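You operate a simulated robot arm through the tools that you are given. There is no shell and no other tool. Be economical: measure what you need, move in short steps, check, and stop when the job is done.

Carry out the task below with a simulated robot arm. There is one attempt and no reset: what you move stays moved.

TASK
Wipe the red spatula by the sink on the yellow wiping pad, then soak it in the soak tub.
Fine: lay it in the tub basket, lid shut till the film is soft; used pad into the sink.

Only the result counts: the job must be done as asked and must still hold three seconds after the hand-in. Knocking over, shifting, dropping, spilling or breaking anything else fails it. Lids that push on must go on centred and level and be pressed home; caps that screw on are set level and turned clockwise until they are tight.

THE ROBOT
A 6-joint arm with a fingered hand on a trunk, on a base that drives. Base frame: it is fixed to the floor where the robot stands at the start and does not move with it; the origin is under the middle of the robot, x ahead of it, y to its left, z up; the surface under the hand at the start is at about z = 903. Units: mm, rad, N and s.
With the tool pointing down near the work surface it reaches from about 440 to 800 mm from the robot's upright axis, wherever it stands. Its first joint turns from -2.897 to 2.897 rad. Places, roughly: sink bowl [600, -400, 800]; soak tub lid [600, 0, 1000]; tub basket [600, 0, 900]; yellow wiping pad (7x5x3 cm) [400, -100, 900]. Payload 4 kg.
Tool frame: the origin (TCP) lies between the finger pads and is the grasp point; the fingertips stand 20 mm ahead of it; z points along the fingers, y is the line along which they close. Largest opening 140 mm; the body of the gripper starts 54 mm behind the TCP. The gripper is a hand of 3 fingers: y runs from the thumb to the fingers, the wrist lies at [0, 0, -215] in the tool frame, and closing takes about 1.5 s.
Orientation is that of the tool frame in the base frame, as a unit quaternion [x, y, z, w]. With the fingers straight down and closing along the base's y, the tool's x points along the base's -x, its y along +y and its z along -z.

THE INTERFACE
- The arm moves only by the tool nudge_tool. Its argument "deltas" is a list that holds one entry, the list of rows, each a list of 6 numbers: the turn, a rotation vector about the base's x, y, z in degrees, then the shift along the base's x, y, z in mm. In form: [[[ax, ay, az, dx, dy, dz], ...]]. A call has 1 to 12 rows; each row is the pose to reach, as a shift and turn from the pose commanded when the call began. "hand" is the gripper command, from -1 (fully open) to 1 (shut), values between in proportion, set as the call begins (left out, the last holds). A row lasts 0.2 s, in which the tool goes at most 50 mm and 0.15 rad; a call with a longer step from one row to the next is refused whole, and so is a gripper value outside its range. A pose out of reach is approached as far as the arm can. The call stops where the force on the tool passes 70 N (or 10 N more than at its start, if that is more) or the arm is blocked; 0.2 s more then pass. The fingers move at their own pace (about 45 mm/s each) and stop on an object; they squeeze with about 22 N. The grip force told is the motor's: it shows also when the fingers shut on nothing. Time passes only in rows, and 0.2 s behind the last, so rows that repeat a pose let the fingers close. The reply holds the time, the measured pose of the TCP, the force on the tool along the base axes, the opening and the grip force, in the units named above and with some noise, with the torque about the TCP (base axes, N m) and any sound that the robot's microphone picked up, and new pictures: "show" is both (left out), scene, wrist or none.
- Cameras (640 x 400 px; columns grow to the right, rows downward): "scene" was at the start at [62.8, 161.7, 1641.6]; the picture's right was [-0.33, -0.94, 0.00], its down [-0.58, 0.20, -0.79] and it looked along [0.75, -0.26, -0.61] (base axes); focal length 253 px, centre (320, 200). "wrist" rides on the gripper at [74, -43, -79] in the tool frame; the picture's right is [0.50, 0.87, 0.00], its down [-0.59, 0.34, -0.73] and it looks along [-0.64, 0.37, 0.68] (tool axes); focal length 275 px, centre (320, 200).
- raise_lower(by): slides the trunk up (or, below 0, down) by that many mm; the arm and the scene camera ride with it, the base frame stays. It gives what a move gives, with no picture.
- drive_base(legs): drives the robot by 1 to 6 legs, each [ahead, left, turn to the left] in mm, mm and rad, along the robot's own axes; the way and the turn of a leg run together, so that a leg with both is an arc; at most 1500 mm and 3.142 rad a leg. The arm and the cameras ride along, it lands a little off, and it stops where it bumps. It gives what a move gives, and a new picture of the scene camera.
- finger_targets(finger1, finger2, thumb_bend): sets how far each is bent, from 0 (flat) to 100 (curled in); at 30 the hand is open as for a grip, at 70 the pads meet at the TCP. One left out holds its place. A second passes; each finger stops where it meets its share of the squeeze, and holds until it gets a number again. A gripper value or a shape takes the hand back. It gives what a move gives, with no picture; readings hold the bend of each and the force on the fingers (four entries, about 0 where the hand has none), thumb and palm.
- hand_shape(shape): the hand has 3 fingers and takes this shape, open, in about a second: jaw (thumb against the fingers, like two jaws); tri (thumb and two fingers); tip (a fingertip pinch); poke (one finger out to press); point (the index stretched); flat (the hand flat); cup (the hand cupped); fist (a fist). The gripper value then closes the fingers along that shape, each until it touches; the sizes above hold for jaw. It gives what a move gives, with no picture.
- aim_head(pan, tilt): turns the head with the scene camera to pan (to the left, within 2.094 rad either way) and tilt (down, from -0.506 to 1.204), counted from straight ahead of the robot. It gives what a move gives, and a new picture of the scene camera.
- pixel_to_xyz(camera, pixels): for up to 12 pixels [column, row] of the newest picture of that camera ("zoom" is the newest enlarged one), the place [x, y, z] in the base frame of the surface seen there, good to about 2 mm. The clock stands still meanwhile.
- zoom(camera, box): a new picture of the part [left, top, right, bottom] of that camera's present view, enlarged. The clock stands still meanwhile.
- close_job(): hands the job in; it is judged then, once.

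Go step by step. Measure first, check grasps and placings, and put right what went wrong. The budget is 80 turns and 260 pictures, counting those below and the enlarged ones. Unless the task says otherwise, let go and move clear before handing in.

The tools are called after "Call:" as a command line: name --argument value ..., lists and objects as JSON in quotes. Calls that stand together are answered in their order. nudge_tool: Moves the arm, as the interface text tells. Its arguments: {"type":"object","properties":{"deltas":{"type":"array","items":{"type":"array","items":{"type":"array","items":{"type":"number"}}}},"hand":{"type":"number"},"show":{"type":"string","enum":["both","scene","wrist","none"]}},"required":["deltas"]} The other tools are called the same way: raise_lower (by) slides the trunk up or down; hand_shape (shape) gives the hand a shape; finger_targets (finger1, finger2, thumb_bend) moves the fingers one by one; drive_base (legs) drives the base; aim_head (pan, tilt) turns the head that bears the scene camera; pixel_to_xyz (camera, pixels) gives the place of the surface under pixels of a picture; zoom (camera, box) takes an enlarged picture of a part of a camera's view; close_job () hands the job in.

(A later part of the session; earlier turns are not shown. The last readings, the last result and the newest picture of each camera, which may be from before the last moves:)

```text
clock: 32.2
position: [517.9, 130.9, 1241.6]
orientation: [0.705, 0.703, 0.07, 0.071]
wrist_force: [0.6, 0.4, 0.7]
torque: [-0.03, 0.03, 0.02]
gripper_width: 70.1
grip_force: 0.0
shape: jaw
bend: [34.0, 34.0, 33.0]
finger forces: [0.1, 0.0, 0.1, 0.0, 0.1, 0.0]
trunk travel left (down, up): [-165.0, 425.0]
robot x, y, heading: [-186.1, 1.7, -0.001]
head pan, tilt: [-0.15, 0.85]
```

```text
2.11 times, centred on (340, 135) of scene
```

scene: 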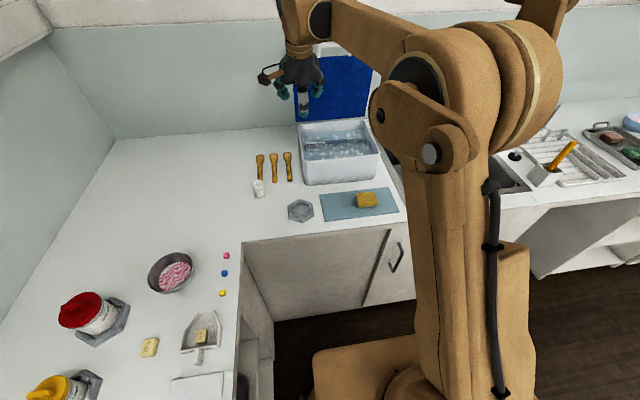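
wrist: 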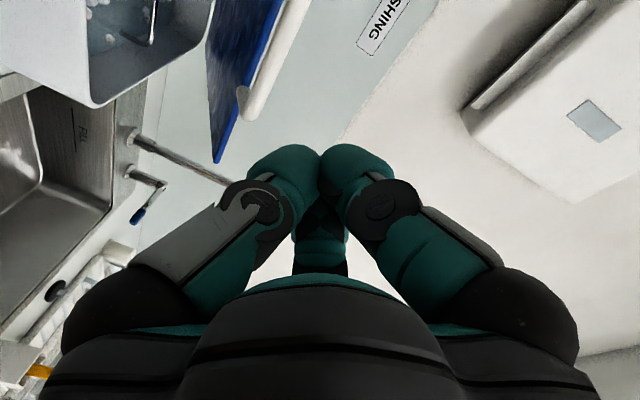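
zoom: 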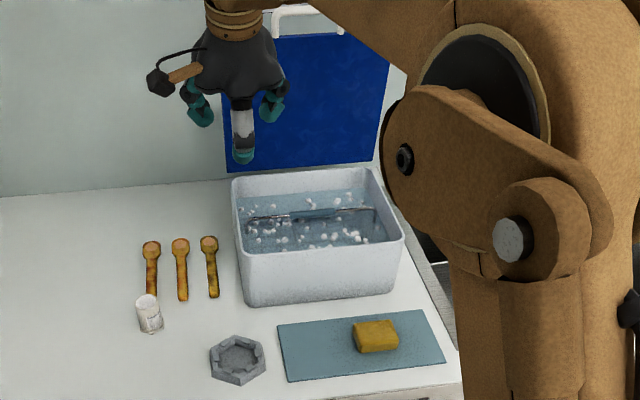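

The lid stays up. I'll measure the bail and the inside of the tub, drive forward 120 mm so everything is in reach, and start straightening the tool.

Call:
pixel_to_xyz --camera "zoom" --pixels '[[248, 219], [315, 215], [373, 209], [240, 180], [365, 172], [398, 238], [248, 252], [320, 235], [350, 195], [275, 205], [310, 100], [295, 8]]'

Call:
nudge_tool --deltas '[[[0, 6, 0, -20, 0, 20], [0, 11.4, 0, -40, 0, 30]]]' --show "none"

Call:
drive_base --legs '[[120, 0, 0]]'

```text
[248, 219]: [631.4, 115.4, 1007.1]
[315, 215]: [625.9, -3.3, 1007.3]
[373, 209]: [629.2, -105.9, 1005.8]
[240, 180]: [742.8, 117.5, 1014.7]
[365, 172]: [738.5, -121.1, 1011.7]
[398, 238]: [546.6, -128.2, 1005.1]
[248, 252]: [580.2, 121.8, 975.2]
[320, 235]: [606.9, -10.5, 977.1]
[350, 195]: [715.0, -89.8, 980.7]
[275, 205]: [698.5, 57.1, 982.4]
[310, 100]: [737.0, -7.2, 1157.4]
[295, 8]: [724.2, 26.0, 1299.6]
```

```text
clock: 32.8
position: [477.2, 131.6, 1271.2]
orientation: [0.708, 0.706, 0.0, 0.0]
wrist_force: [0.7, 0.0, -0.2]
torque: [-0.04, 0.01, 0.02]
gripper_width: 69.8
grip_force: 0.1
shape: jaw
bend: [34.0, 34.0, 33.0]
finger forces: [0.1, 0.1, 0.0, 0.0, 0.0, 0.1]
trunk travel left (down, up): [-165.0, 425.0]
robot x, y, heading: [-181.9, 2.6, -0.003]
head pan, tilt: [-0.15, 0.85]
```

```text
clock: 34.0
position: [599.2, 130.6, 1270.9]
orientation: [0.708, 0.706, 0.0, 0.0]
wrist_force: [0.1, 0.1, -0.4]
torque: [0.02, 0.04, 0.03]
gripper_width: 69.8
grip_force: 0.1
shape: jaw
bend: [34.0, 34.0, 33.0]
finger forces: [0.0, 0.1, 0.0, 0.1, 0.0, 0.0]
trunk travel left (down, up): [-165.0, 425.0]
robot x, y, heading: [-66.8, 4.1, -0.007]
head pan, tilt: [-0.15, 0.85]
```

scene: 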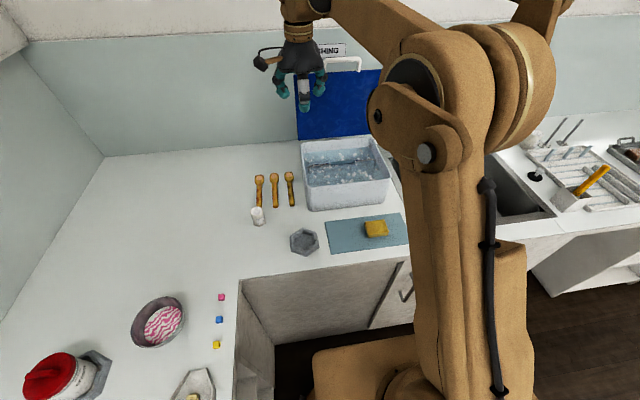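

The bail lies at x≈629, z≈1007 and the water surface at z≈978, so the spatula has to be laid along y in the front half of the tub. I'll yaw back +90° and move above the red spatula.

Call:
nudge_tool --deltas '[[[0, 0, 8, 2, 14, -10], [0, 0, 16, 4, 28, -20], [0, 0, 24, 6, 42, -35], [0, 0, 32, 8, 56, -50], [0, 0, 40, 10, 70, -65], [0, 0, 48, 12, 84, -85], [0, 0, 56, 14, 98, -105], [0, 0, 64, 16, 114, -125], [0, 0, 72, 18, 130, -145], [0, 0, 80, 20, 146, -170], [0, 0, 88, 21, 160, -190], [0, 0, 90, 21, 166, -210]]]' --hand 0.43

Call:
pixel_to_xyz --camera "scene" --pixels '[[258, 178], [260, 204], [257, 210]]'

```text
clock: 36.6
position: [618.5, 295.8, 1059.2]
orientation: [0.001, 1.0, 0.002, 0.0]
wrist_force: [0.0, 0.2, -1.4]
torque: [-0.05, 0.01, -0.01]
gripper_width: 40.0
grip_force: 0.0
shape: jaw
bend: [44.0, 44.0, 43.0]
finger forces: [0.1, 0.0, 0.0, 0.0, 0.0, 0.0]
trunk travel left (down, up): [-165.0, 425.0]
robot x, y, heading: [-68.7, 2.6, -0.003]
head pan, tilt: [-0.15, 0.85]
```

scene: 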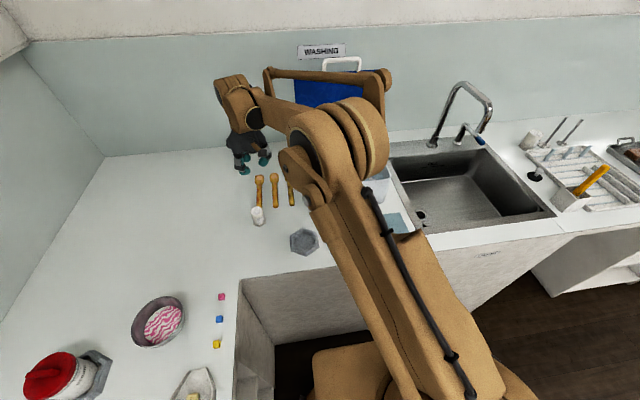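
wrist: 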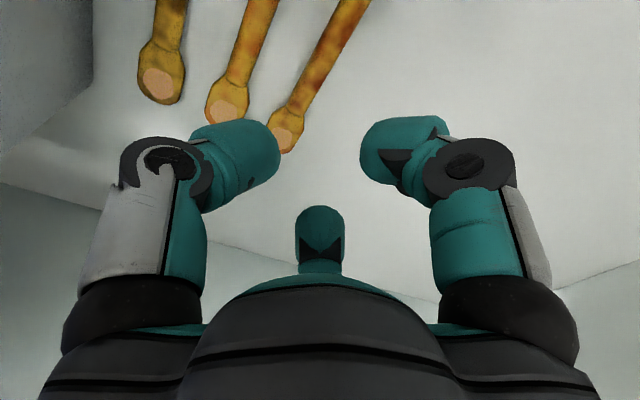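

```text
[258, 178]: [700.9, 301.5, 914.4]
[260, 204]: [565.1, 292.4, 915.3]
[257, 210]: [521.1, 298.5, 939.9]
```

The hand is above the red spatula, in line with y≈297. I'll descend to z≈924.

Call:
nudge_tool --deltas '[[[0, 0, 0, 0, 1, -40], [0, 0, 0, 0, 1, -75], [0, 0, 0, 0, 1, -100], [0, 0, 0, 0, 1, -115], [0, 0, 0, 0, 1, -126], [0, 0, 0, 0, 1, -134], [0, 0, 0, 0, 1, -137]]]'

```text
clock: 38.2
position: [614.1, 297.0, 929.0]
orientation: [0.002, 1.0, 0.002, 0.002]
wrist_force: [1.3, 11.6, 52.2]
torque: [0.44, 0.0, -0.05]
gripper_width: 43.8
grip_force: 0.0
shape: jaw
bend: [45.0, 45.0, 43.0]
finger forces: [26.3, 26.3, 0.1, 0.1, 0.0, 0.1]
trunk travel left (down, up): [-165.0, 425.0]
robot x, y, heading: [-68.9, -1.7, -0.001]
head pan, tilt: [-0.15, 0.85]
```

scene: 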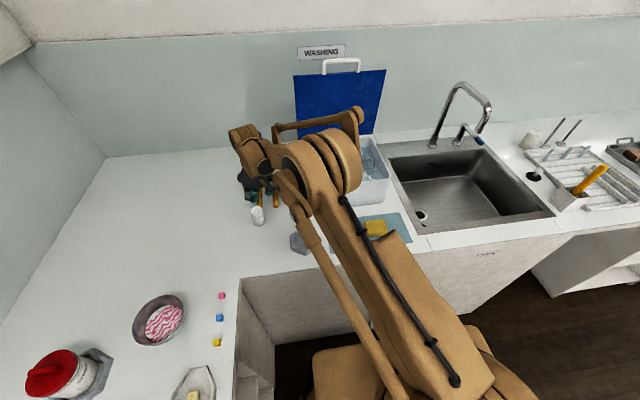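
wrist: 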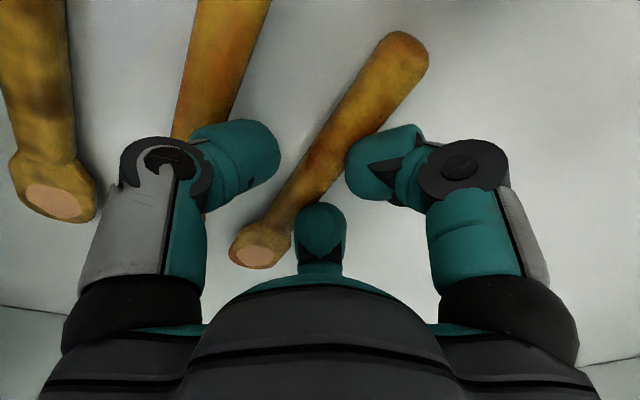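

The fingertips are touching the counter, with +52 N in z. I'll raise the hand a little and close on the handle.

Call:
nudge_tool --deltas '[[[0, 0, 0, 4, 0, 9], [0, 0, 0, 4, 0, 9], [0, 0, 0, 4, 0, 9], [0, 0, 0, 4, 0, 9], [0, 0, 0, 4, 0, 9], [0, 0, 0, 4, 0, 9], [0, 0, 0, 4, 0, 9], [0, 0, 0, 4, 0, 9]]]' --hand 1 --show "wrist"

```text
clock: 40.0
position: [621.7, 296.7, 934.6]
orientation: [0.002, 1.0, 0.002, 0.0]
wrist_force: [-0.1, -0.5, -0.4]
torque: [-0.03, 0.03, 0.02]
gripper_width: 5.8
grip_force: 22.0
shape: jaw
bend: [100.0, 100.0, 74.0]
finger forces: [0.0, 0.1, 0.0, 0.0, 0.1, 0.0]
trunk travel left (down, up): [-165.0, 425.0]
robot x, y, heading: [-63.6, -3.8, -0.008]
head pan, tilt: [-0.15, 0.85]
```

wrist: 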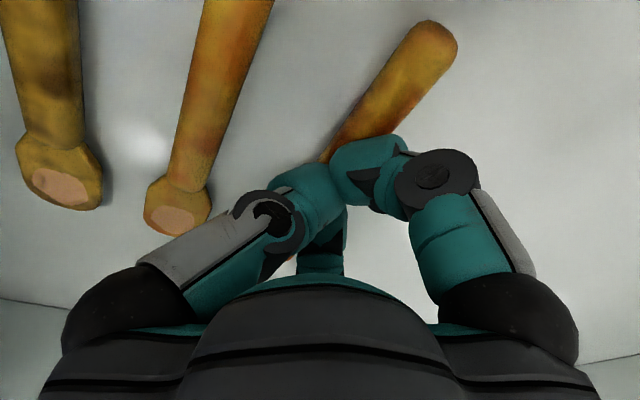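

The hand closed just above the handle, because the tips rise as they curl. I'll reopen to about 30 mm, go lower, and then descend while closing.

Call:
nudge_tool --deltas '[[[0, 0, 0, 0, 0, 5], [0, 0, 0, 0, 0, 5], [0, 0, 0, 0, 0, 5], [0, 0, 0, 0, 0, 5], [0, 0, 0, 0, 0, 0], [0, 0, 0, 0, 0, -3], [0, 0, 0, 0, 0, -5]]]' --hand 0.55 --show "wrist"

```text
clock: 41.6
position: [619.3, 296.5, 931.2]
orientation: [0.001, 1.0, 0.002, 0.001]
wrist_force: [0.7, 7.2, 37.9]
torque: [0.38, -0.02, -0.02]
gripper_width: 33.7
grip_force: 0.0
shape: jaw
bend: [100.0, 100.0, 47.0]
finger forces: [19.1, 19.0, 0.1, 0.0, 0.0, 0.1]
trunk travel left (down, up): [-165.0, 425.0]
robot x, y, heading: [-69.8, -2.3, -0.005]
head pan, tilt: [-0.15, 0.85]
```

wrist: 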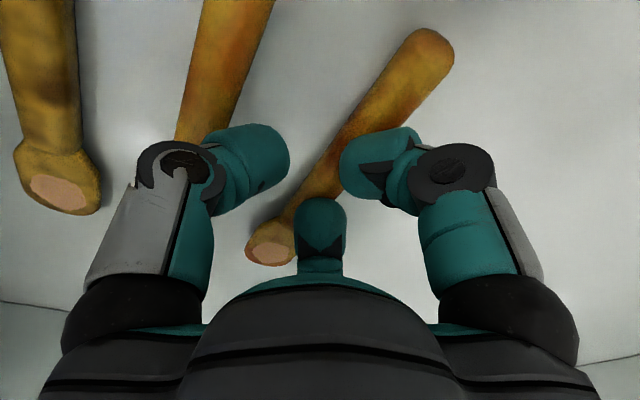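

The two fingers seem to rest on the handle's top edge. I'll measure where the handle is relative to the hand.

Call:
pixel_to_xyz --camera "wrist" --pixels '[[430, 60], [395, 90], [360, 70], [420, 120], [330, 150], [310, 190], [285, 215], [270, 255], [345, 130], [370, 118]]'

Call:
zoom --camera "wrist" --box '[220, 90, 440, 280]'

```text
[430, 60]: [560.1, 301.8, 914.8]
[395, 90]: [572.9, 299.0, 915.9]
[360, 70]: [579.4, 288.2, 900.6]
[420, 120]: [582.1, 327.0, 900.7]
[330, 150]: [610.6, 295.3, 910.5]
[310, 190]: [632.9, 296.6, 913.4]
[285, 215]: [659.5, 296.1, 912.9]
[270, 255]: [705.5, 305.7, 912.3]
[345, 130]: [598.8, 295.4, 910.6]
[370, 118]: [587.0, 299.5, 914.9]
```

```text
2.11 times, centred on (330, 185) of wrist
```

zoom: 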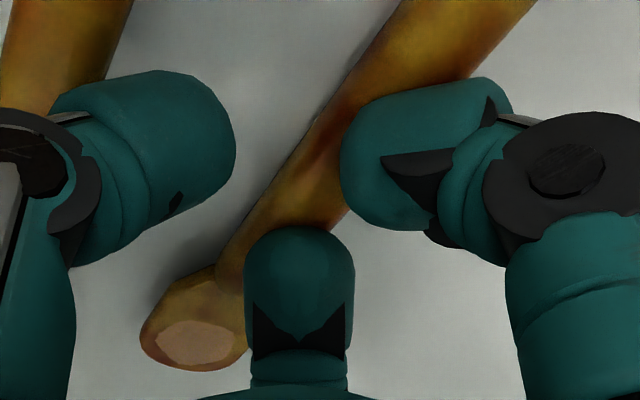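

The handle's centre line is at y≈300. I'll lift, widen to about 44 mm, shift +6 mm in y, and descend again.

Call:
nudge_tool --deltas '[[[0, 0, 0, 0, 0, 15], [0, 0, 0, 0, 4, 15], [0, 0, 0, 0, 8, 15], [0, 0, 0, 0, 8, 15], [0, 0, 0, 0, 8, 5], [0, 0, 0, 0, 8, 0], [0, 0, 0, 0, 8, -3]]]' --hand 0.38 --show "wrist"

```text
clock: 43.2
position: [617.9, 305.7, 930.8]
orientation: [0.001, 1.0, 0.003, 0.001]
wrist_force: [1.7, 10.1, 50.3]
torque: [0.54, -0.06, -0.03]
gripper_width: 47.5
grip_force: 0.0
shape: jaw
bend: [43.0, 43.0, 42.0]
finger forces: [24.6, 26.1, 0.0, 0.0, 0.1, 0.1]
trunk travel left (down, up): [-165.0, 425.0]
robot x, y, heading: [-66.3, 0.4, -0.004]
head pan, tilt: [-0.15, 0.85]
```

wrist: 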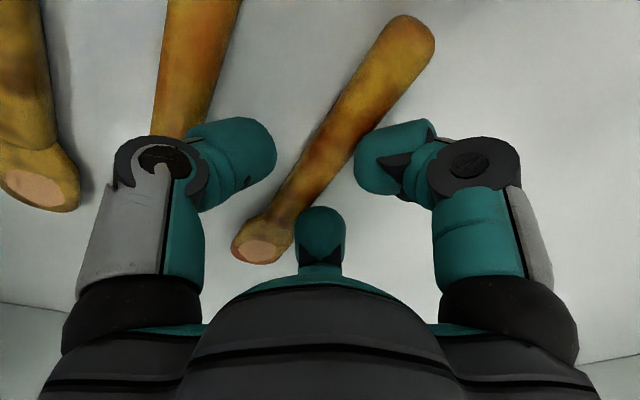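

The fingers touch the counter beside the handle at TCP z≈931. I'll close while descending a few millimetres to make up for the curl.

Call:
nudge_tool --deltas '[[[0, 0, 0, 0, 0, 0], [0, 0, 0, 0, 0, -2], [0, 0, 0, 0, 0, -4], [0, 0, 0, 0, 0, -5], [0, 0, 0, 0, 0, -6], [0, 0, 0, 0, 0, -6], [0, 0, 0, 0, 0, -6], [0, 0, 0, 0, 0, -6]]]' --hand 1 --show "wrist"

```text
clock: 45.0
position: [620.4, 298.3, 924.9]
orientation: [0.002, 1.0, 0.003, 0.002]
wrist_force: [9.0, -16.0, 63.1]
torque: [0.25, -0.1, -0.08]
gripper_width: 17.4
grip_force: 21.5
shape: jaw
bend: [100.0, 100.0, 73.0]
finger forces: [39.2, 36.7, 0.1, 0.0, 45.9, 0.0]
trunk travel left (down, up): [-165.0, 425.0]
robot x, y, heading: [-65.0, 1.8, -0.001]
head pan, tilt: [-0.15, 0.85]
```

wrist: 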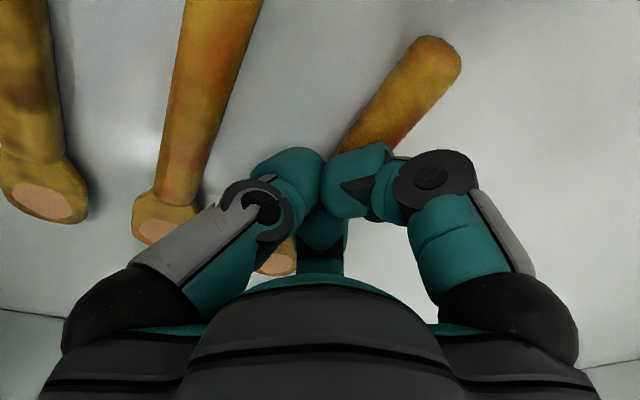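

The width holds at 17 mm with force on all the digits, so it looks gripped. I'll lift 80 mm and check.

Call:
nudge_tool --deltas '[[[0, 0, 0, 0, 0, 10], [0, 0, 0, 0, 0, 30], [0, 0, 0, 0, 0, 55], [0, 0, 0, 0, 0, 80], [0, 0, 0, 0, 0, 80]]]'

Call:
zoom --camera "scene" --box '[210, 110, 330, 230]'

```text
clock: 46.2
position: [622.1, 304.5, 997.0]
orientation: [0.003, 1.0, 0.002, 0.0]
wrist_force: [-0.2, -1.1, -0.1]
torque: [0.02, 0.01, 0.0]
gripper_width: 12.1
grip_force: 21.8
shape: jaw
bend: [100.0, 100.0, 73.0]
finger forces: [0.0, 0.0, 0.1, 0.0, 0.1, 0.0]
trunk travel left (down, up): [-165.0, 425.0]
robot x, y, heading: [-68.8, 2.0, -0.003]
head pan, tilt: [-0.15, 0.85]
```

scene: 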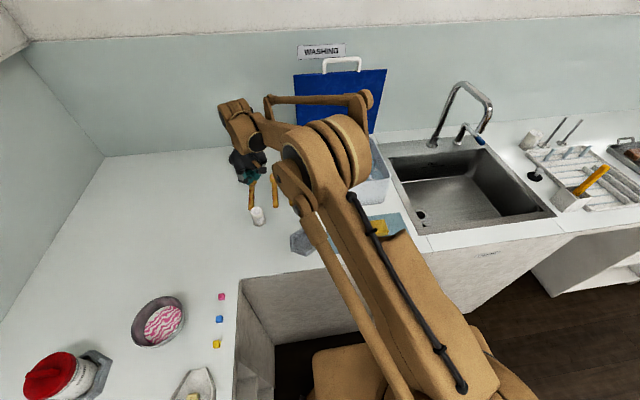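
wrist: 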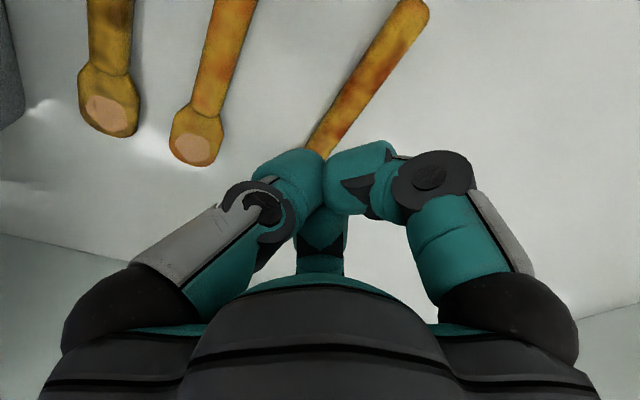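

```text
3.33 times, centred on (270, 170) of scene
```

zoom: 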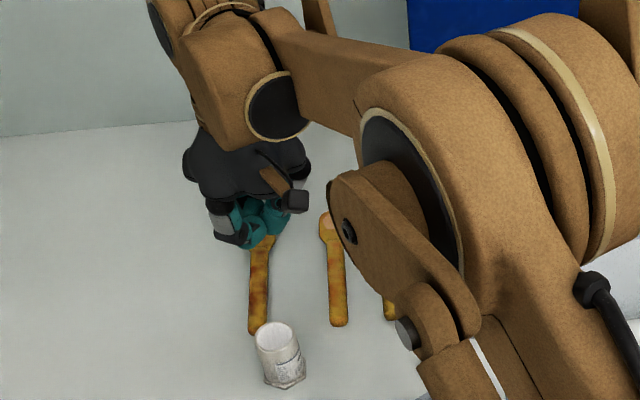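

The spatula wasn't held: touching the counter made the fingers curl fully to 100. I'll reset with the "tip" pinch shape, which should suit a low object, and view it.

Call:
hand_shape --shape "tip"

Call:
nudge_tool --deltas '[[[0, 0, 0, 0, 0, 20], [0, 0, 0, 0, 0, 20], [0, 0, 0, 0, 0, 20], [0, 0, 0, 0, 0, 20], [0, 0, 0, 0, 0, 20], [0, 0, 0, 0, 0, 20]]]' --hand 0.5 --show "wrist"

Call:
pixel_to_xyz --camera "wrist" --pixels '[[410, 20], [390, 50], [365, 85], [340, 125], [325, 145], [400, 30]]'

```text
clock: 47.1
position: [622.6, 304.2, 998.6]
orientation: [0.001, 1.0, 0.001, 0.0]
wrist_force: [0.5, -0.1, -0.1]
torque: [-0.01, 0.0, 0.0]
gripper_width: 140.0
grip_force: 0.0
shape: tip
bend: [30.0, 30.0, 30.0]
finger forces: [0.0, 0.0, 0.0, 0.0, 0.0, 0.0]
trunk travel left (down, up): [-165.0, 425.0]
robot x, y, heading: [-65.9, 0.7, -0.006]
head pan, tilt: [-0.15, 0.85]
```

```text
clock: 48.5
position: [622.5, 306.0, 1019.2]
orientation: [0.002, 1.0, 0.002, 0.0]
wrist_force: [-0.3, -0.3, 0.0]
torque: [0.0, 0.0, 0.0]
gripper_width: 35.4
grip_force: 0.0
shape: tip
bend: [46.0, 46.0, 45.0]
finger forces: [0.1, 0.0, 0.0, 0.1, 0.0, 0.0]
trunk travel left (down, up): [-165.0, 425.0]
robot x, y, heading: [-66.1, -1.6, -0.005]
head pan, tilt: [-0.15, 0.85]
```

wrist: 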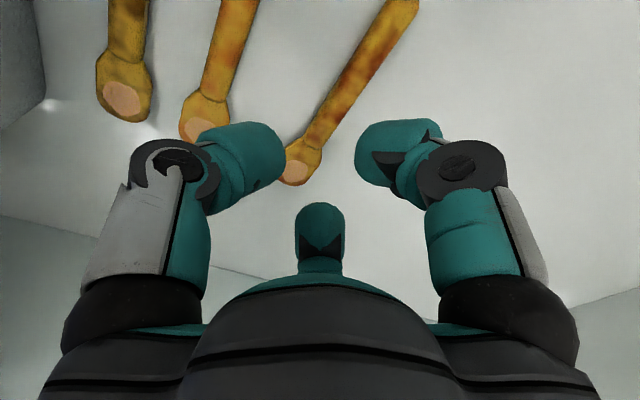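

```text
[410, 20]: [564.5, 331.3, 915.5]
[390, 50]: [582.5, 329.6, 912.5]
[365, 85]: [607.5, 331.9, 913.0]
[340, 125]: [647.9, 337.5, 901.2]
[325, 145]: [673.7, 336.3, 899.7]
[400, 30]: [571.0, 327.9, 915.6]
```

Call:
pixel_to_xyz --camera "wrist" --pixels '[[400, 15], [350, 85], [330, 120], [318, 128], [297, 165], [290, 180], [304, 152], [232, 30], [210, 105], [196, 125]]'

Call:
zoom --camera "scene" --box '[220, 140, 320, 230]'

Call:
pixel_to_xyz --camera "scene" --pixels '[[250, 190], [251, 204], [252, 183], [275, 180], [277, 202]]'

```text
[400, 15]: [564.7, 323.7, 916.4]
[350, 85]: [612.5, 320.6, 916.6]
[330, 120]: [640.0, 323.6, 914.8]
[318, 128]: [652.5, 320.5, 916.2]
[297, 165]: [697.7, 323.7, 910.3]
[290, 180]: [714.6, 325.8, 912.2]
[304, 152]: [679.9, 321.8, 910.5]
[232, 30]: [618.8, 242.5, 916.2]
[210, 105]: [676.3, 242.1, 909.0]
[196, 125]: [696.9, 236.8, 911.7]
```

```text
4.44 times, centred on (270, 185) of scene
```

zoom: 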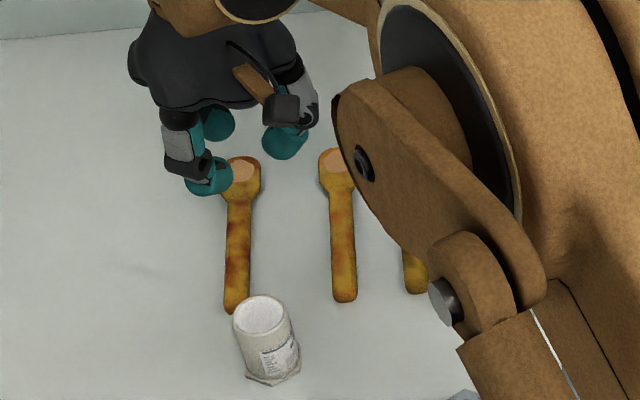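

```text
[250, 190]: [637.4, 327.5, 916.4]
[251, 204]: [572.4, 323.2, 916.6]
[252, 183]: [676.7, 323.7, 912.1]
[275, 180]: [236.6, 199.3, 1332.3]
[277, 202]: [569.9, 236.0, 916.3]
```

The spatula now lies at y≈323, x≈556–718, well clear of the others. I'll descend with a 28 mm opening centred on it, easing down to find contact.

Call:
nudge_tool --deltas '[[[0, 0, 0, 0, 9, -10], [0, 0, 0, 0, 17, -20], [0, 0, 0, 0, 17, -50], [0, 0, 0, 0, 17, -70], [0, 0, 0, 0, 17, -80], [0, 0, 0, 0, 17, -86]]]' --hand 0.58 --show "wrist"

```text
clock: 49.9
position: [621.9, 321.4, 935.8]
orientation: [0.001, 1.0, 0.001, 0.0]
wrist_force: [-0.2, 1.7, 14.1]
torque: [0.13, 0.02, -0.06]
gripper_width: 30.3
grip_force: 0.0
shape: tip
bend: [48.0, 48.0, 48.0]
finger forces: [7.6, 7.0, 0.0, 0.0, 0.0, 0.0]
trunk travel left (down, up): [-165.0, 425.0]
robot x, y, heading: [-70.5, -2.2, -0.005]
head pan, tilt: [-0.15, 0.85]
```

wrist: 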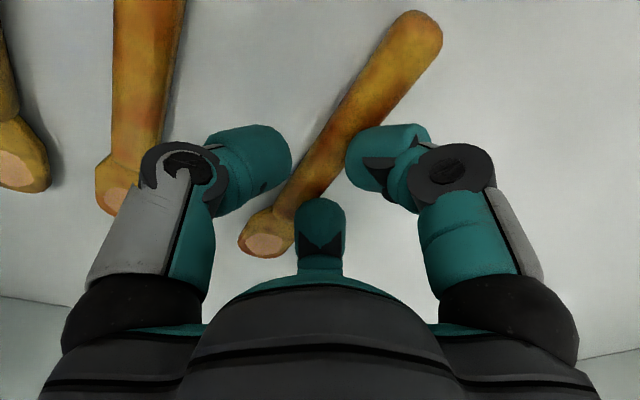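

From the torques and the image, the digits close radially, so the two fingers sit only about half the radius to the +y side. That means they were landing on the handle. I'll lift, open to about 52 mm, shift +8 mm in y, and descend again.

Call:
nudge_tool --deltas '[[[0, 0, 0, 0, 4, 18], [0, 0, 0, 0, 8, 18], [0, 0, 0, 0, 8, 18], [0, 0, 0, 0, 8, 10], [0, 0, 0, 0, 8, 2], [0, 0, 0, 0, 8, -3], [0, 0, 0, 0, 8, -6]]]' --hand 0.25 --show "wrist"

```text
clock: 51.5
position: [622.6, 329.2, 928.0]
orientation: [0.002, 1.0, 0.001, 0.0]
wrist_force: [0.8, -0.5, -0.2]
torque: [0.01, 0.02, 0.01]
gripper_width: 52.2
grip_force: 0.0
shape: tip
bend: [39.0, 39.0, 39.0]
finger forces: [0.0, 0.0, 0.0, 0.1, 0.1, 0.0]
trunk travel left (down, up): [-165.0, 425.0]
robot x, y, heading: [-65.8, 1.0, -0.003]
head pan, tilt: [-0.15, 0.85]
```

wrist: 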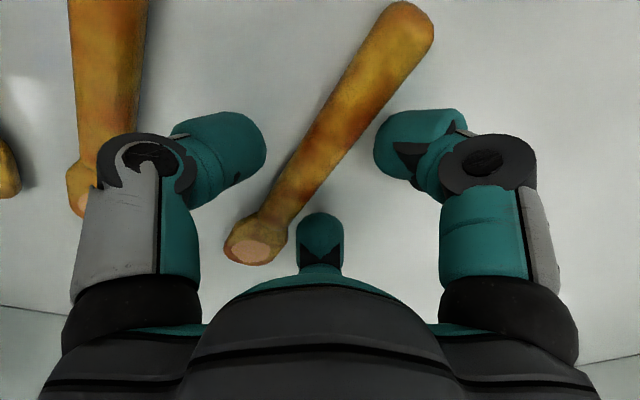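

There's no contact at z=928 now and the handle is between the digits. I'll lower 3 mm and close.

Call:
nudge_tool --deltas '[[[0, 0, 0, 0, -1, -3], [0, 0, 0, 0, -1, -3], [0, 0, 0, 0, -1, -3], [0, 0, 0, 0, -1, -3], [0, 0, 0, 0, -1, -3], [0, 0, 0, 0, -1, -3], [0, 0, 0, 0, -1, -3]]]' --hand 1 --show "wrist"

```text
clock: 53.1
position: [622.8, 328.1, 924.3]
orientation: [0.002, 1.0, 0.001, 0.0]
wrist_force: [0.1, 0.2, 2.4]
torque: [-0.05, 0.0, 0.0]
gripper_width: 24.0
grip_force: 22.1
shape: tip
bend: [97.0, 97.0, 48.0]
finger forces: [15.1, 14.0, 0.0, 0.1, 29.7, 0.0]
trunk travel left (down, up): [-165.0, 425.0]
robot x, y, heading: [-65.7, -4.0, -0.006]
head pan, tilt: [-0.15, 0.85]
```

wrist: 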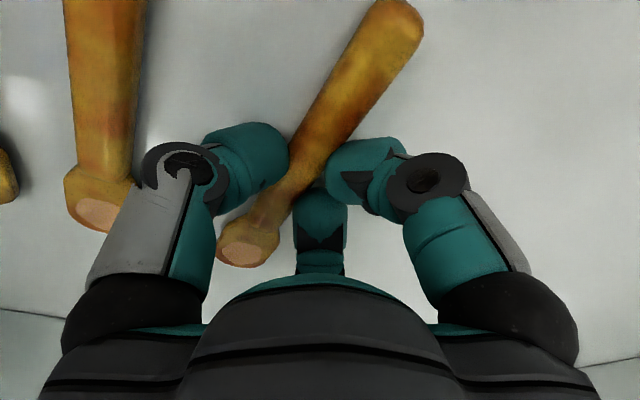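

The digits now grip the handle: 24 mm wide, thumb 30 N against fingers 15+14 N. I'll lift and check.

Call:
nudge_tool --deltas '[[[0, 0, 0, 0, 0, 10], [0, 0, 0, 0, 0, 30], [0, 0, 0, 0, 0, 60], [0, 0, 0, 0, 0, 95], [0, 0, 0, 0, 0, 130], [0, 0, 0, 0, 0, 160], [0, 0, 0, 0, 0, 180]]]'

Call:
zoom --camera "scene" --box '[190, 80, 310, 220]'

```text
clock: 54.7
position: [621.2, 328.2, 1104.6]
orientation: [0.002, 1.0, 0.002, 0.0]
wrist_force: [0.5, 0.4, -0.9]
torque: [-0.03, 0.02, -0.02]
gripper_width: 23.8
grip_force: 22.5
shape: tip
bend: [97.0, 97.0, 48.0]
finger forces: [14.3, 14.4, 0.0, 0.0, 29.7, 0.0]
trunk travel left (down, up): [-165.0, 425.0]
robot x, y, heading: [-62.0, -3.9, -0.002]
head pan, tilt: [-0.15, 0.85]
```

scene: 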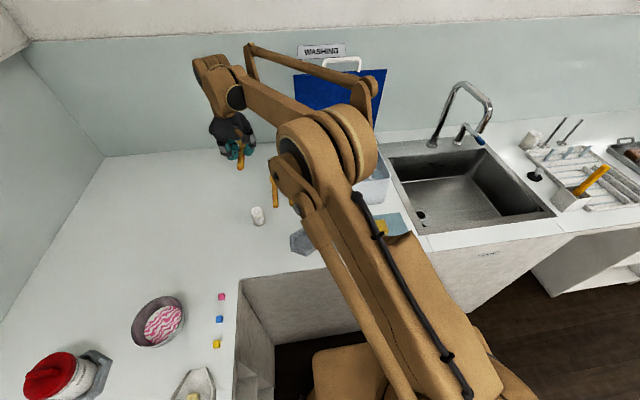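
wrist: 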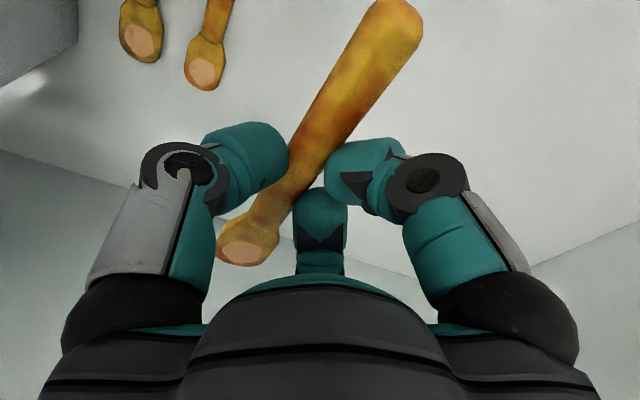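

```text
2.86 times, centred on (250, 150) of scene
```

zoom: 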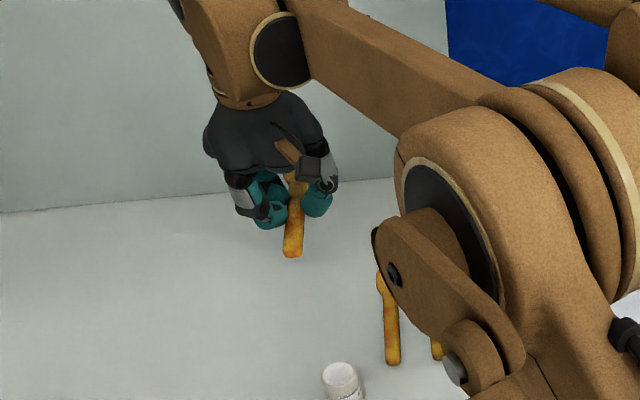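

The spatula is held firmly and level. I'll carry it to above the pad with yaw -90°, so that the head points to -y.

Call:
nudge_tool --deltas '[[[0, 0, -7.5, -17, -26, 0], [0, 0, -15, -35, -52, 0], [0, 0, -22.5, -52, -78, 0], [0, 0, -30, -70, -104, 0], [0, 0, -37.5, -88, -130, 0], [0, 0, -45, -105, -156, 0], [0, 0, -52.5, -122, -182, 0], [0, 0, -60, -140, -208, 0], [0, 0, -67.5, -158, -234, 0], [0, 0, -75, -176, -260, -10], [0, 0, -82.5, -194, -286, -25], [0, 0, -90, -210, -310, -45]]]'

Call:
zoom --camera "scene" --box '[300, 150, 440, 270]'

```text
clock: 57.3
position: [412.5, 16.4, 1060.3]
orientation: [0.709, 0.705, 0.001, 0.001]
wrist_force: [-0.2, -0.1, 0.1]
torque: [0.01, -0.03, 0.0]
gripper_width: 23.6
grip_force: 22.4
shape: tip
bend: [97.0, 97.0, 48.0]
finger forces: [14.2, 14.1, 0.0, 0.0, 29.0, 0.0]
trunk travel left (down, up): [-165.0, 425.0]
robot x, y, heading: [-66.2, -3.2, -0.002]
head pan, tilt: [-0.15, 0.85]
```

scene: 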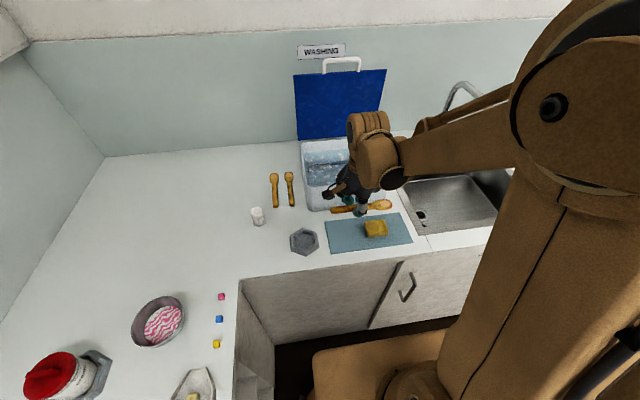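
wrist: 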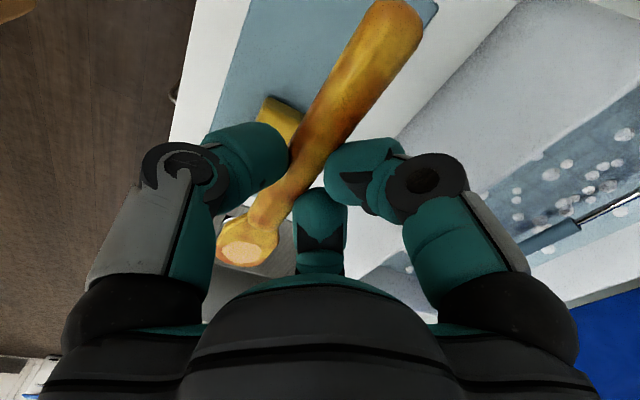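

```text
3.33 times, centred on (370, 210) of scene
```

zoom: 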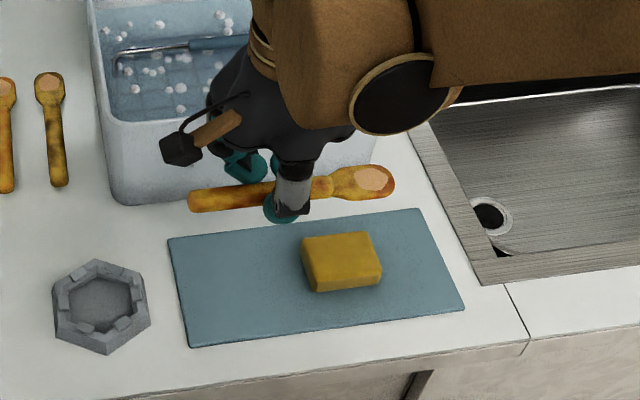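

I'll measure the head and the pad precisely before making contact.

Call:
pixel_to_xyz --camera "zoom" --pixels '[[370, 180], [392, 182], [340, 183], [215, 200], [303, 240], [370, 234], [380, 270], [315, 288], [340, 255], [330, 243]]'

```text
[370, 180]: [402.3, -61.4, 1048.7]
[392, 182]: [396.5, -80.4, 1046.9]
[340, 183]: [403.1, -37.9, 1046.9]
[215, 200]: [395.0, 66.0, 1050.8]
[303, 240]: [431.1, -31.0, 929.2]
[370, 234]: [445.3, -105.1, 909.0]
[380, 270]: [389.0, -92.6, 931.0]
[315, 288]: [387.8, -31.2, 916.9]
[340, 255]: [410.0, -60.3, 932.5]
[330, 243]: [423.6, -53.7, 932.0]
```

The head is centred over the pad: head [402,-62], pad centre [409,-62], pad top 931. I'll lower it to a light contact.

Call:
nudge_tool --deltas '[[[0, 0, 0, 3, 0, -40], [0, 0, 0, 6, 0, -75], [0, 0, 0, 6, 0, -95], [0, 0, 0, 6, 0, -101], [0, 0, 0, 6, 0, -104], [0, 0, 0, 6, 0, -107]]]' --show "scene"

```text
clock: 58.7
position: [419.0, 18.0, 952.9]
orientation: [0.708, 0.706, 0.001, 0.002]
wrist_force: [0.4, 0.7, 1.5]
torque: [-0.06, -0.01, -0.02]
gripper_width: 23.6
grip_force: 22.2
shape: tip
bend: [97.0, 97.0, 48.0]
finger forces: [14.5, 15.3, 0.1, 0.0, 30.1, 0.1]
trunk travel left (down, up): [-165.0, 425.0]
robot x, y, heading: [-67.9, -0.3, -0.005]
head pan, tilt: [-0.15, 0.85]
```

scene: 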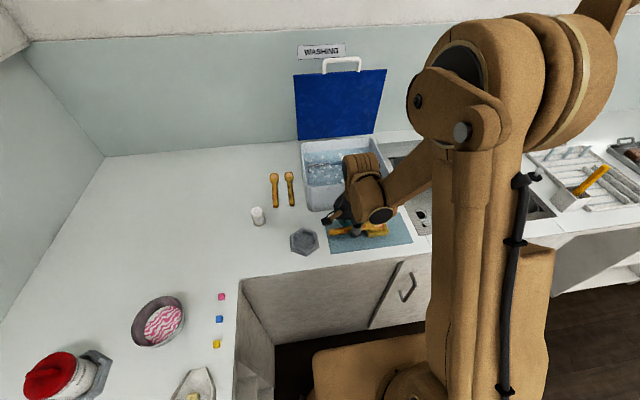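

Contact is just starting, at 1.5 N in z. I'll press 3 mm more and stroke along y and x.

Call:
nudge_tool --deltas '[[[0, 0, 0, 0, 0, -3], [0, 0, 0, 0, 10, -3], [0, 0, 0, 0, 18, -3], [0, 0, 0, 0, 8, -3], [0, 0, 0, 0, -6, -3], [0, 0, 0, 0, -18, -3], [0, 0, 0, 0, -6, -3], [0, 0, 0, 0, 8, -3], [0, 0, 0, 0, 18, -3], [0, 0, 0, 0, 0, -3]]]' --show "scene"

Call:
zoom --camera "scene" --box '[310, 180, 430, 265]'

```text
clock: 60.9
position: [418.8, 16.2, 950.2]
orientation: [0.708, 0.706, 0.001, 0.0]
wrist_force: [0.5, -0.5, -0.4]
torque: [0.02, 0.0, -0.03]
gripper_width: 23.4
grip_force: 22.5
shape: tip
bend: [97.0, 97.0, 48.0]
finger forces: [15.6, 15.1, 0.1, 0.0, 30.4, 0.0]
trunk travel left (down, up): [-165.0, 425.0]
robot x, y, heading: [-63.8, -2.2, -0.001]
head pan, tilt: [-0.15, 0.85]
```

scene: 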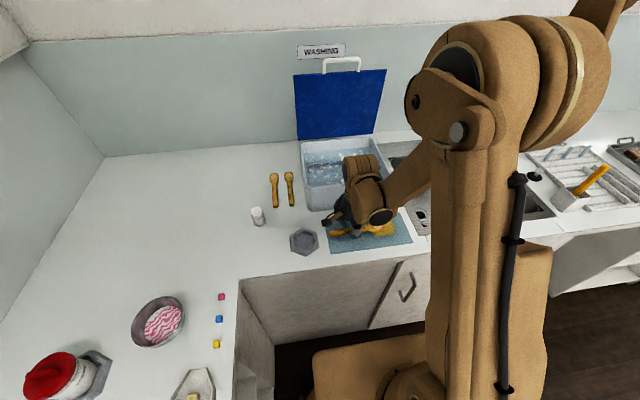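

```text
4.71 times, centred on (370, 222) of scene
```

zoom: 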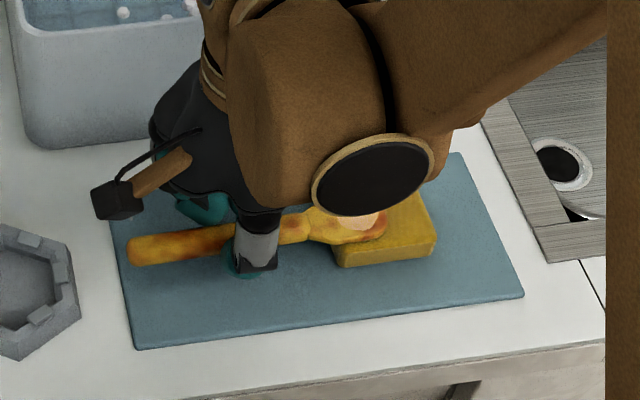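

The force is about zero, so I'm barely pressing. I'll press until I feel contact, then stroke again.

Call:
nudge_tool --deltas '[[[0, 0, 0, 0, -8, -3], [0, 0, 0, 0, -8, -6], [0, 0, 0, 0, -8, -8]]]' --show "none"

Call:
zoom --camera "scene" --box '[310, 180, 430, 265]'

```text
clock: 61.7
position: [418.4, 10.9, 942.1]
orientation: [0.708, 0.706, 0.001, 0.002]
wrist_force: [1.0, -0.2, 12.6]
torque: [-0.14, -0.04, 0.05]
gripper_width: 23.7
grip_force: 22.3
shape: tip
bend: [97.0, 98.0, 48.0]
finger forces: [13.3, 21.6, 0.0, 0.1, 31.4, 0.0]
trunk travel left (down, up): [-165.0, 425.0]
robot x, y, heading: [-67.1, 0.5, -0.003]
head pan, tilt: [-0.15, 0.85]
```

```text
4.71 times, centred on (370, 222) of scene
```

zoom: 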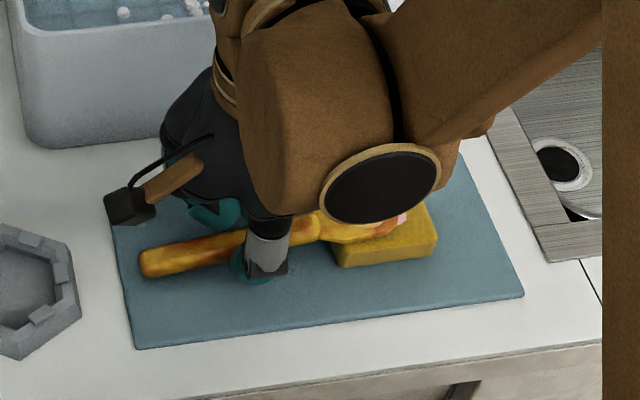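

Now there is 12.6 N of pressure. I'll stroke with it.

Call:
nudge_tool --deltas '[[[0, 0, 0, 0, 10, 0], [0, 0, 0, 0, 20, 0], [0, 0, 0, 0, 30, 0], [0, 0, 0, 0, 20, 0], [0, 0, 0, 0, 8, 0], [0, 0, 0, 0, -2, 0], [0, 0, 0, 0, 10, 0], [0, 0, 0, 0, 22, 0], [0, 0, 0, 0, 30, 0], [0, 0, 0, 0, 30, 15], [0, 0, 0, 0, 20, 45], [0, 0, 0, 0, 10, 90]]]'

Call:
zoom --camera "scene" --box '[310, 180, 430, 265]'

Call:
zoom --camera "wrist" --box '[190, 60, 350, 290]'

```text
clock: 64.3
position: [416.4, 20.8, 1033.4]
orientation: [0.709, 0.705, 0.001, 0.001]
wrist_force: [-0.4, -0.1, -0.3]
torque: [0.02, -0.03, 0.03]
gripper_width: 23.4
grip_force: 22.2
shape: tip
bend: [97.0, 98.0, 47.0]
finger forces: [16.9, 14.2, 0.0, 0.0, 28.8, 0.1]
trunk travel left (down, up): [-165.0, 425.0]
robot x, y, heading: [-67.3, -0.3, -0.002]
head pan, tilt: [-0.15, 0.85]
```

scene: 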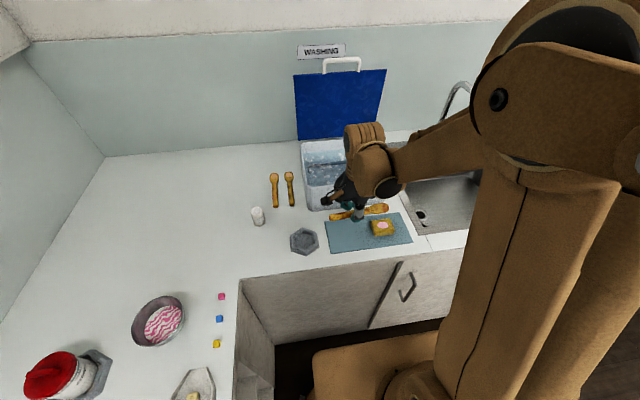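
wrist: 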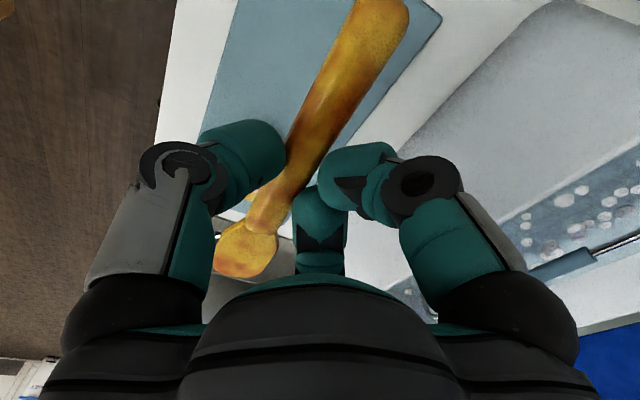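

```text
4.71 times, centred on (370, 222) of scene
```

zoom: 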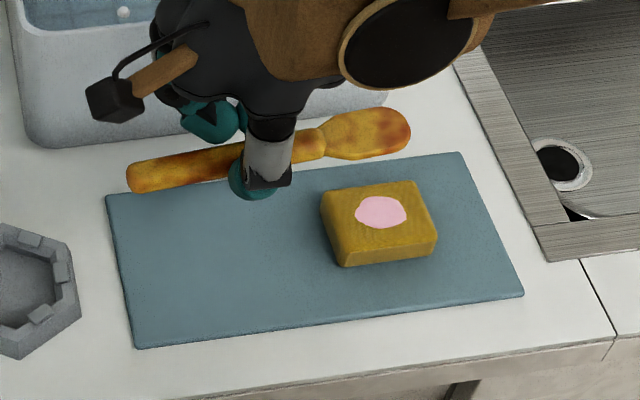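

```text
1.74 times, centred on (270, 175) of wrist
```

zoom: 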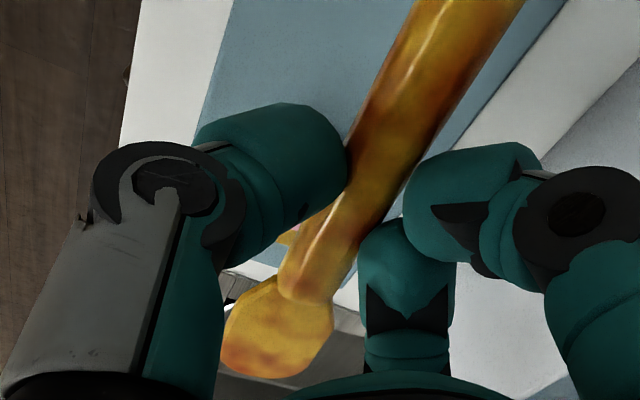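

Wiping worked: the residue patch is gone from the head and a pink blot is on the pad. I'll measure the spatula's attitude in the grip before placing it.

Call:
pixel_to_xyz --camera "zoom" --pixels '[[460, 90]]'

Call:
pixel_to_xyz --camera "scene" --pixels '[[385, 208], [375, 210], [340, 216], [335, 217], [381, 227]]'

Call:
pixel_to_xyz --camera "wrist" --pixels '[[390, 20], [350, 90], [325, 140], [268, 215], [240, 255], [590, 250], [540, 273], [500, 110], [632, 185], [560, 330]]'

```text
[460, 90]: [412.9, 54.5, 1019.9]
```

```text
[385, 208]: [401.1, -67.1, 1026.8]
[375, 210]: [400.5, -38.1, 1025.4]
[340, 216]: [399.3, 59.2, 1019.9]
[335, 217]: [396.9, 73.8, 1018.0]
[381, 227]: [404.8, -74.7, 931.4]
```

```text
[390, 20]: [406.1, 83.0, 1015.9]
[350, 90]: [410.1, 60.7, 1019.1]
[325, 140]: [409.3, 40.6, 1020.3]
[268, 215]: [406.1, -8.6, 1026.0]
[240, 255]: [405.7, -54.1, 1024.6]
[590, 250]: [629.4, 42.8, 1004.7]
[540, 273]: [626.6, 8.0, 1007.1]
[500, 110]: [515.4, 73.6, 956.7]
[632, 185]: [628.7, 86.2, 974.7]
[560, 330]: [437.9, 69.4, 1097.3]
```

The spatula is level within 4° and spans y -82…+85. I'll carry it over the tub's front half and tilt the head about 25° downward for a gentle laying in.

Call:
nudge_tool --deltas '[[[0, 0, 0, 0, 0, 45], [0, 0, 0, 20, -2, 85], [0, 0, 0, 60, -4, 95], [0, 0, 0, 105, -6, 95], [0, 0, 0, 145, -8, 95], [0, 0, 0, 172, -10, 95], [8, 0, 0, 172, -10, 95], [16, 0, 0, 172, -10, 95], [24, 0, 0, 172, -10, 90], [26, 0, 0, 172, -10, 70]]]'

Call:
zoom --camera "scene" --box '[280, 100, 430, 225]'

```text
clock: 66.5
position: [590.7, 10.7, 1102.0]
orientation: [0.69, 0.688, 0.161, -0.159]
wrist_force: [-0.8, -0.2, 0.1]
torque: [-0.01, -0.02, 0.0]
gripper_width: 23.5
grip_force: 22.0
shape: tip
bend: [97.0, 98.0, 48.0]
finger forces: [15.3, 14.4, 0.0, 0.0, 27.2, 0.0]
trunk travel left (down, up): [-165.0, 425.0]
robot x, y, heading: [-67.3, 0.1, -0.003]
head pan, tilt: [-0.15, 0.85]
```

scene: 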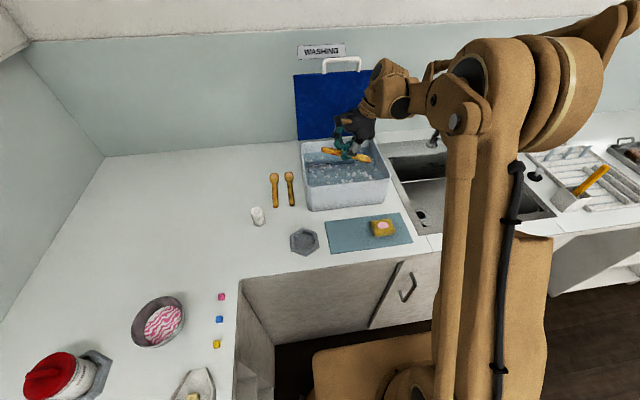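
wrist: 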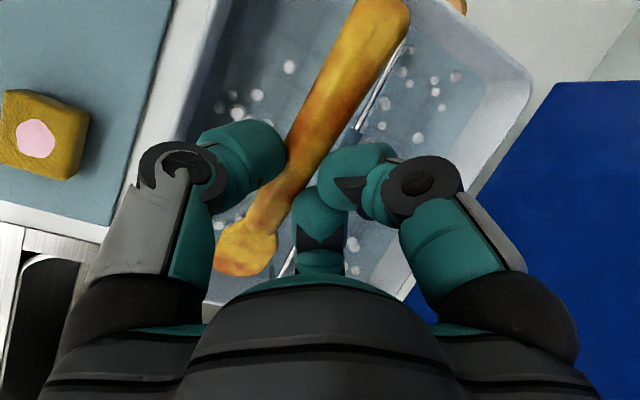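

```text
3.20 times, centred on (355, 162) of scene
```

zoom: 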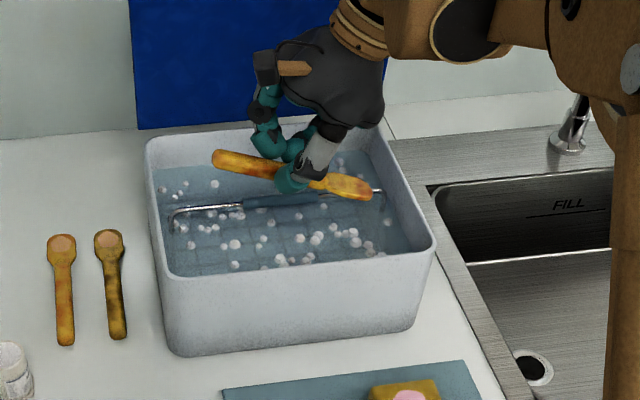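

It's well positioned in the front half, ahead of the bail. I'll lower it carefully.

Call:
nudge_tool --deltas '[[[0, 0, 0, -3, 0, -30], [0, 0, 0, -3, 0, -55], [0, 0, 0, -3, 0, -75], [0, 0, 0, -3, 0, -90], [0, 0, 0, -3, 0, -100], [0, 0, 0, -3, 0, -107]]]'

Call:
zoom --camera "scene" --box '[280, 100, 430, 225]'

```text
clock: 67.9
position: [587.2, 9.1, 995.0]
orientation: [0.69, 0.688, 0.16, -0.158]
wrist_force: [0.6, -0.4, 0.7]
torque: [0.01, -0.01, 0.0]
gripper_width: 23.5
grip_force: 21.6
shape: tip
bend: [97.0, 98.0, 48.0]
finger forces: [15.1, 14.5, 0.0, 0.0, 27.1, 0.0]
trunk travel left (down, up): [-165.0, 425.0]
robot x, y, heading: [-64.3, 0.8, -0.005]
head pan, tilt: [-0.15, 0.85]
```

scene: 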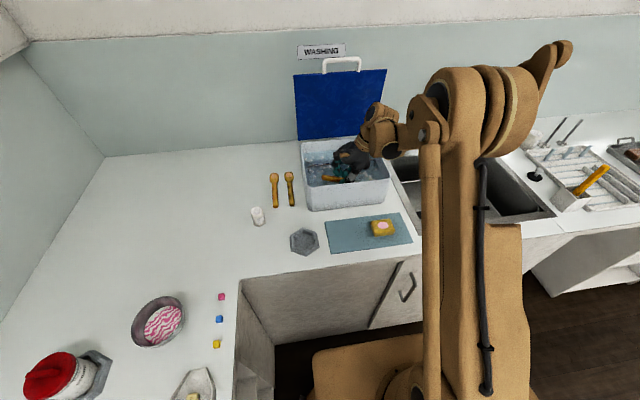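
wrist: 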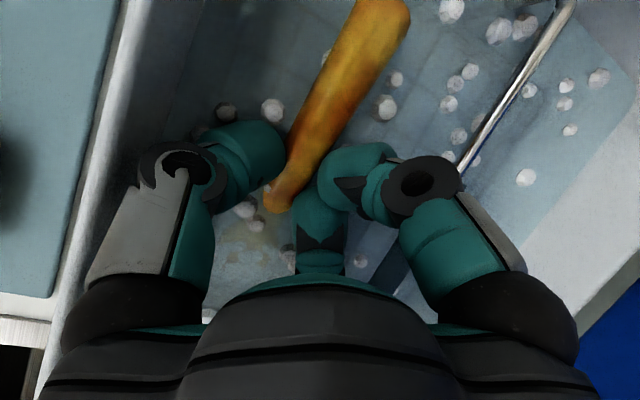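

```text
3.20 times, centred on (355, 162) of scene
```

zoom: 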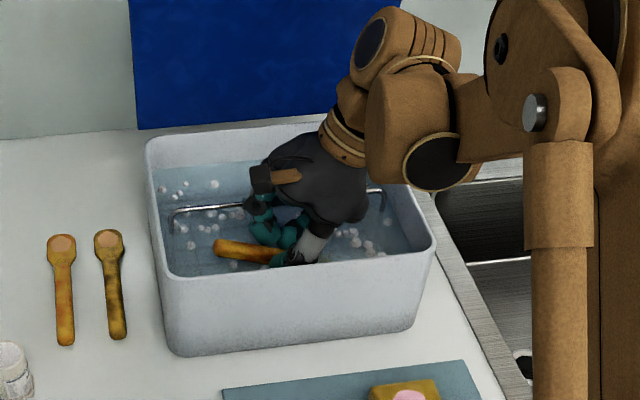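

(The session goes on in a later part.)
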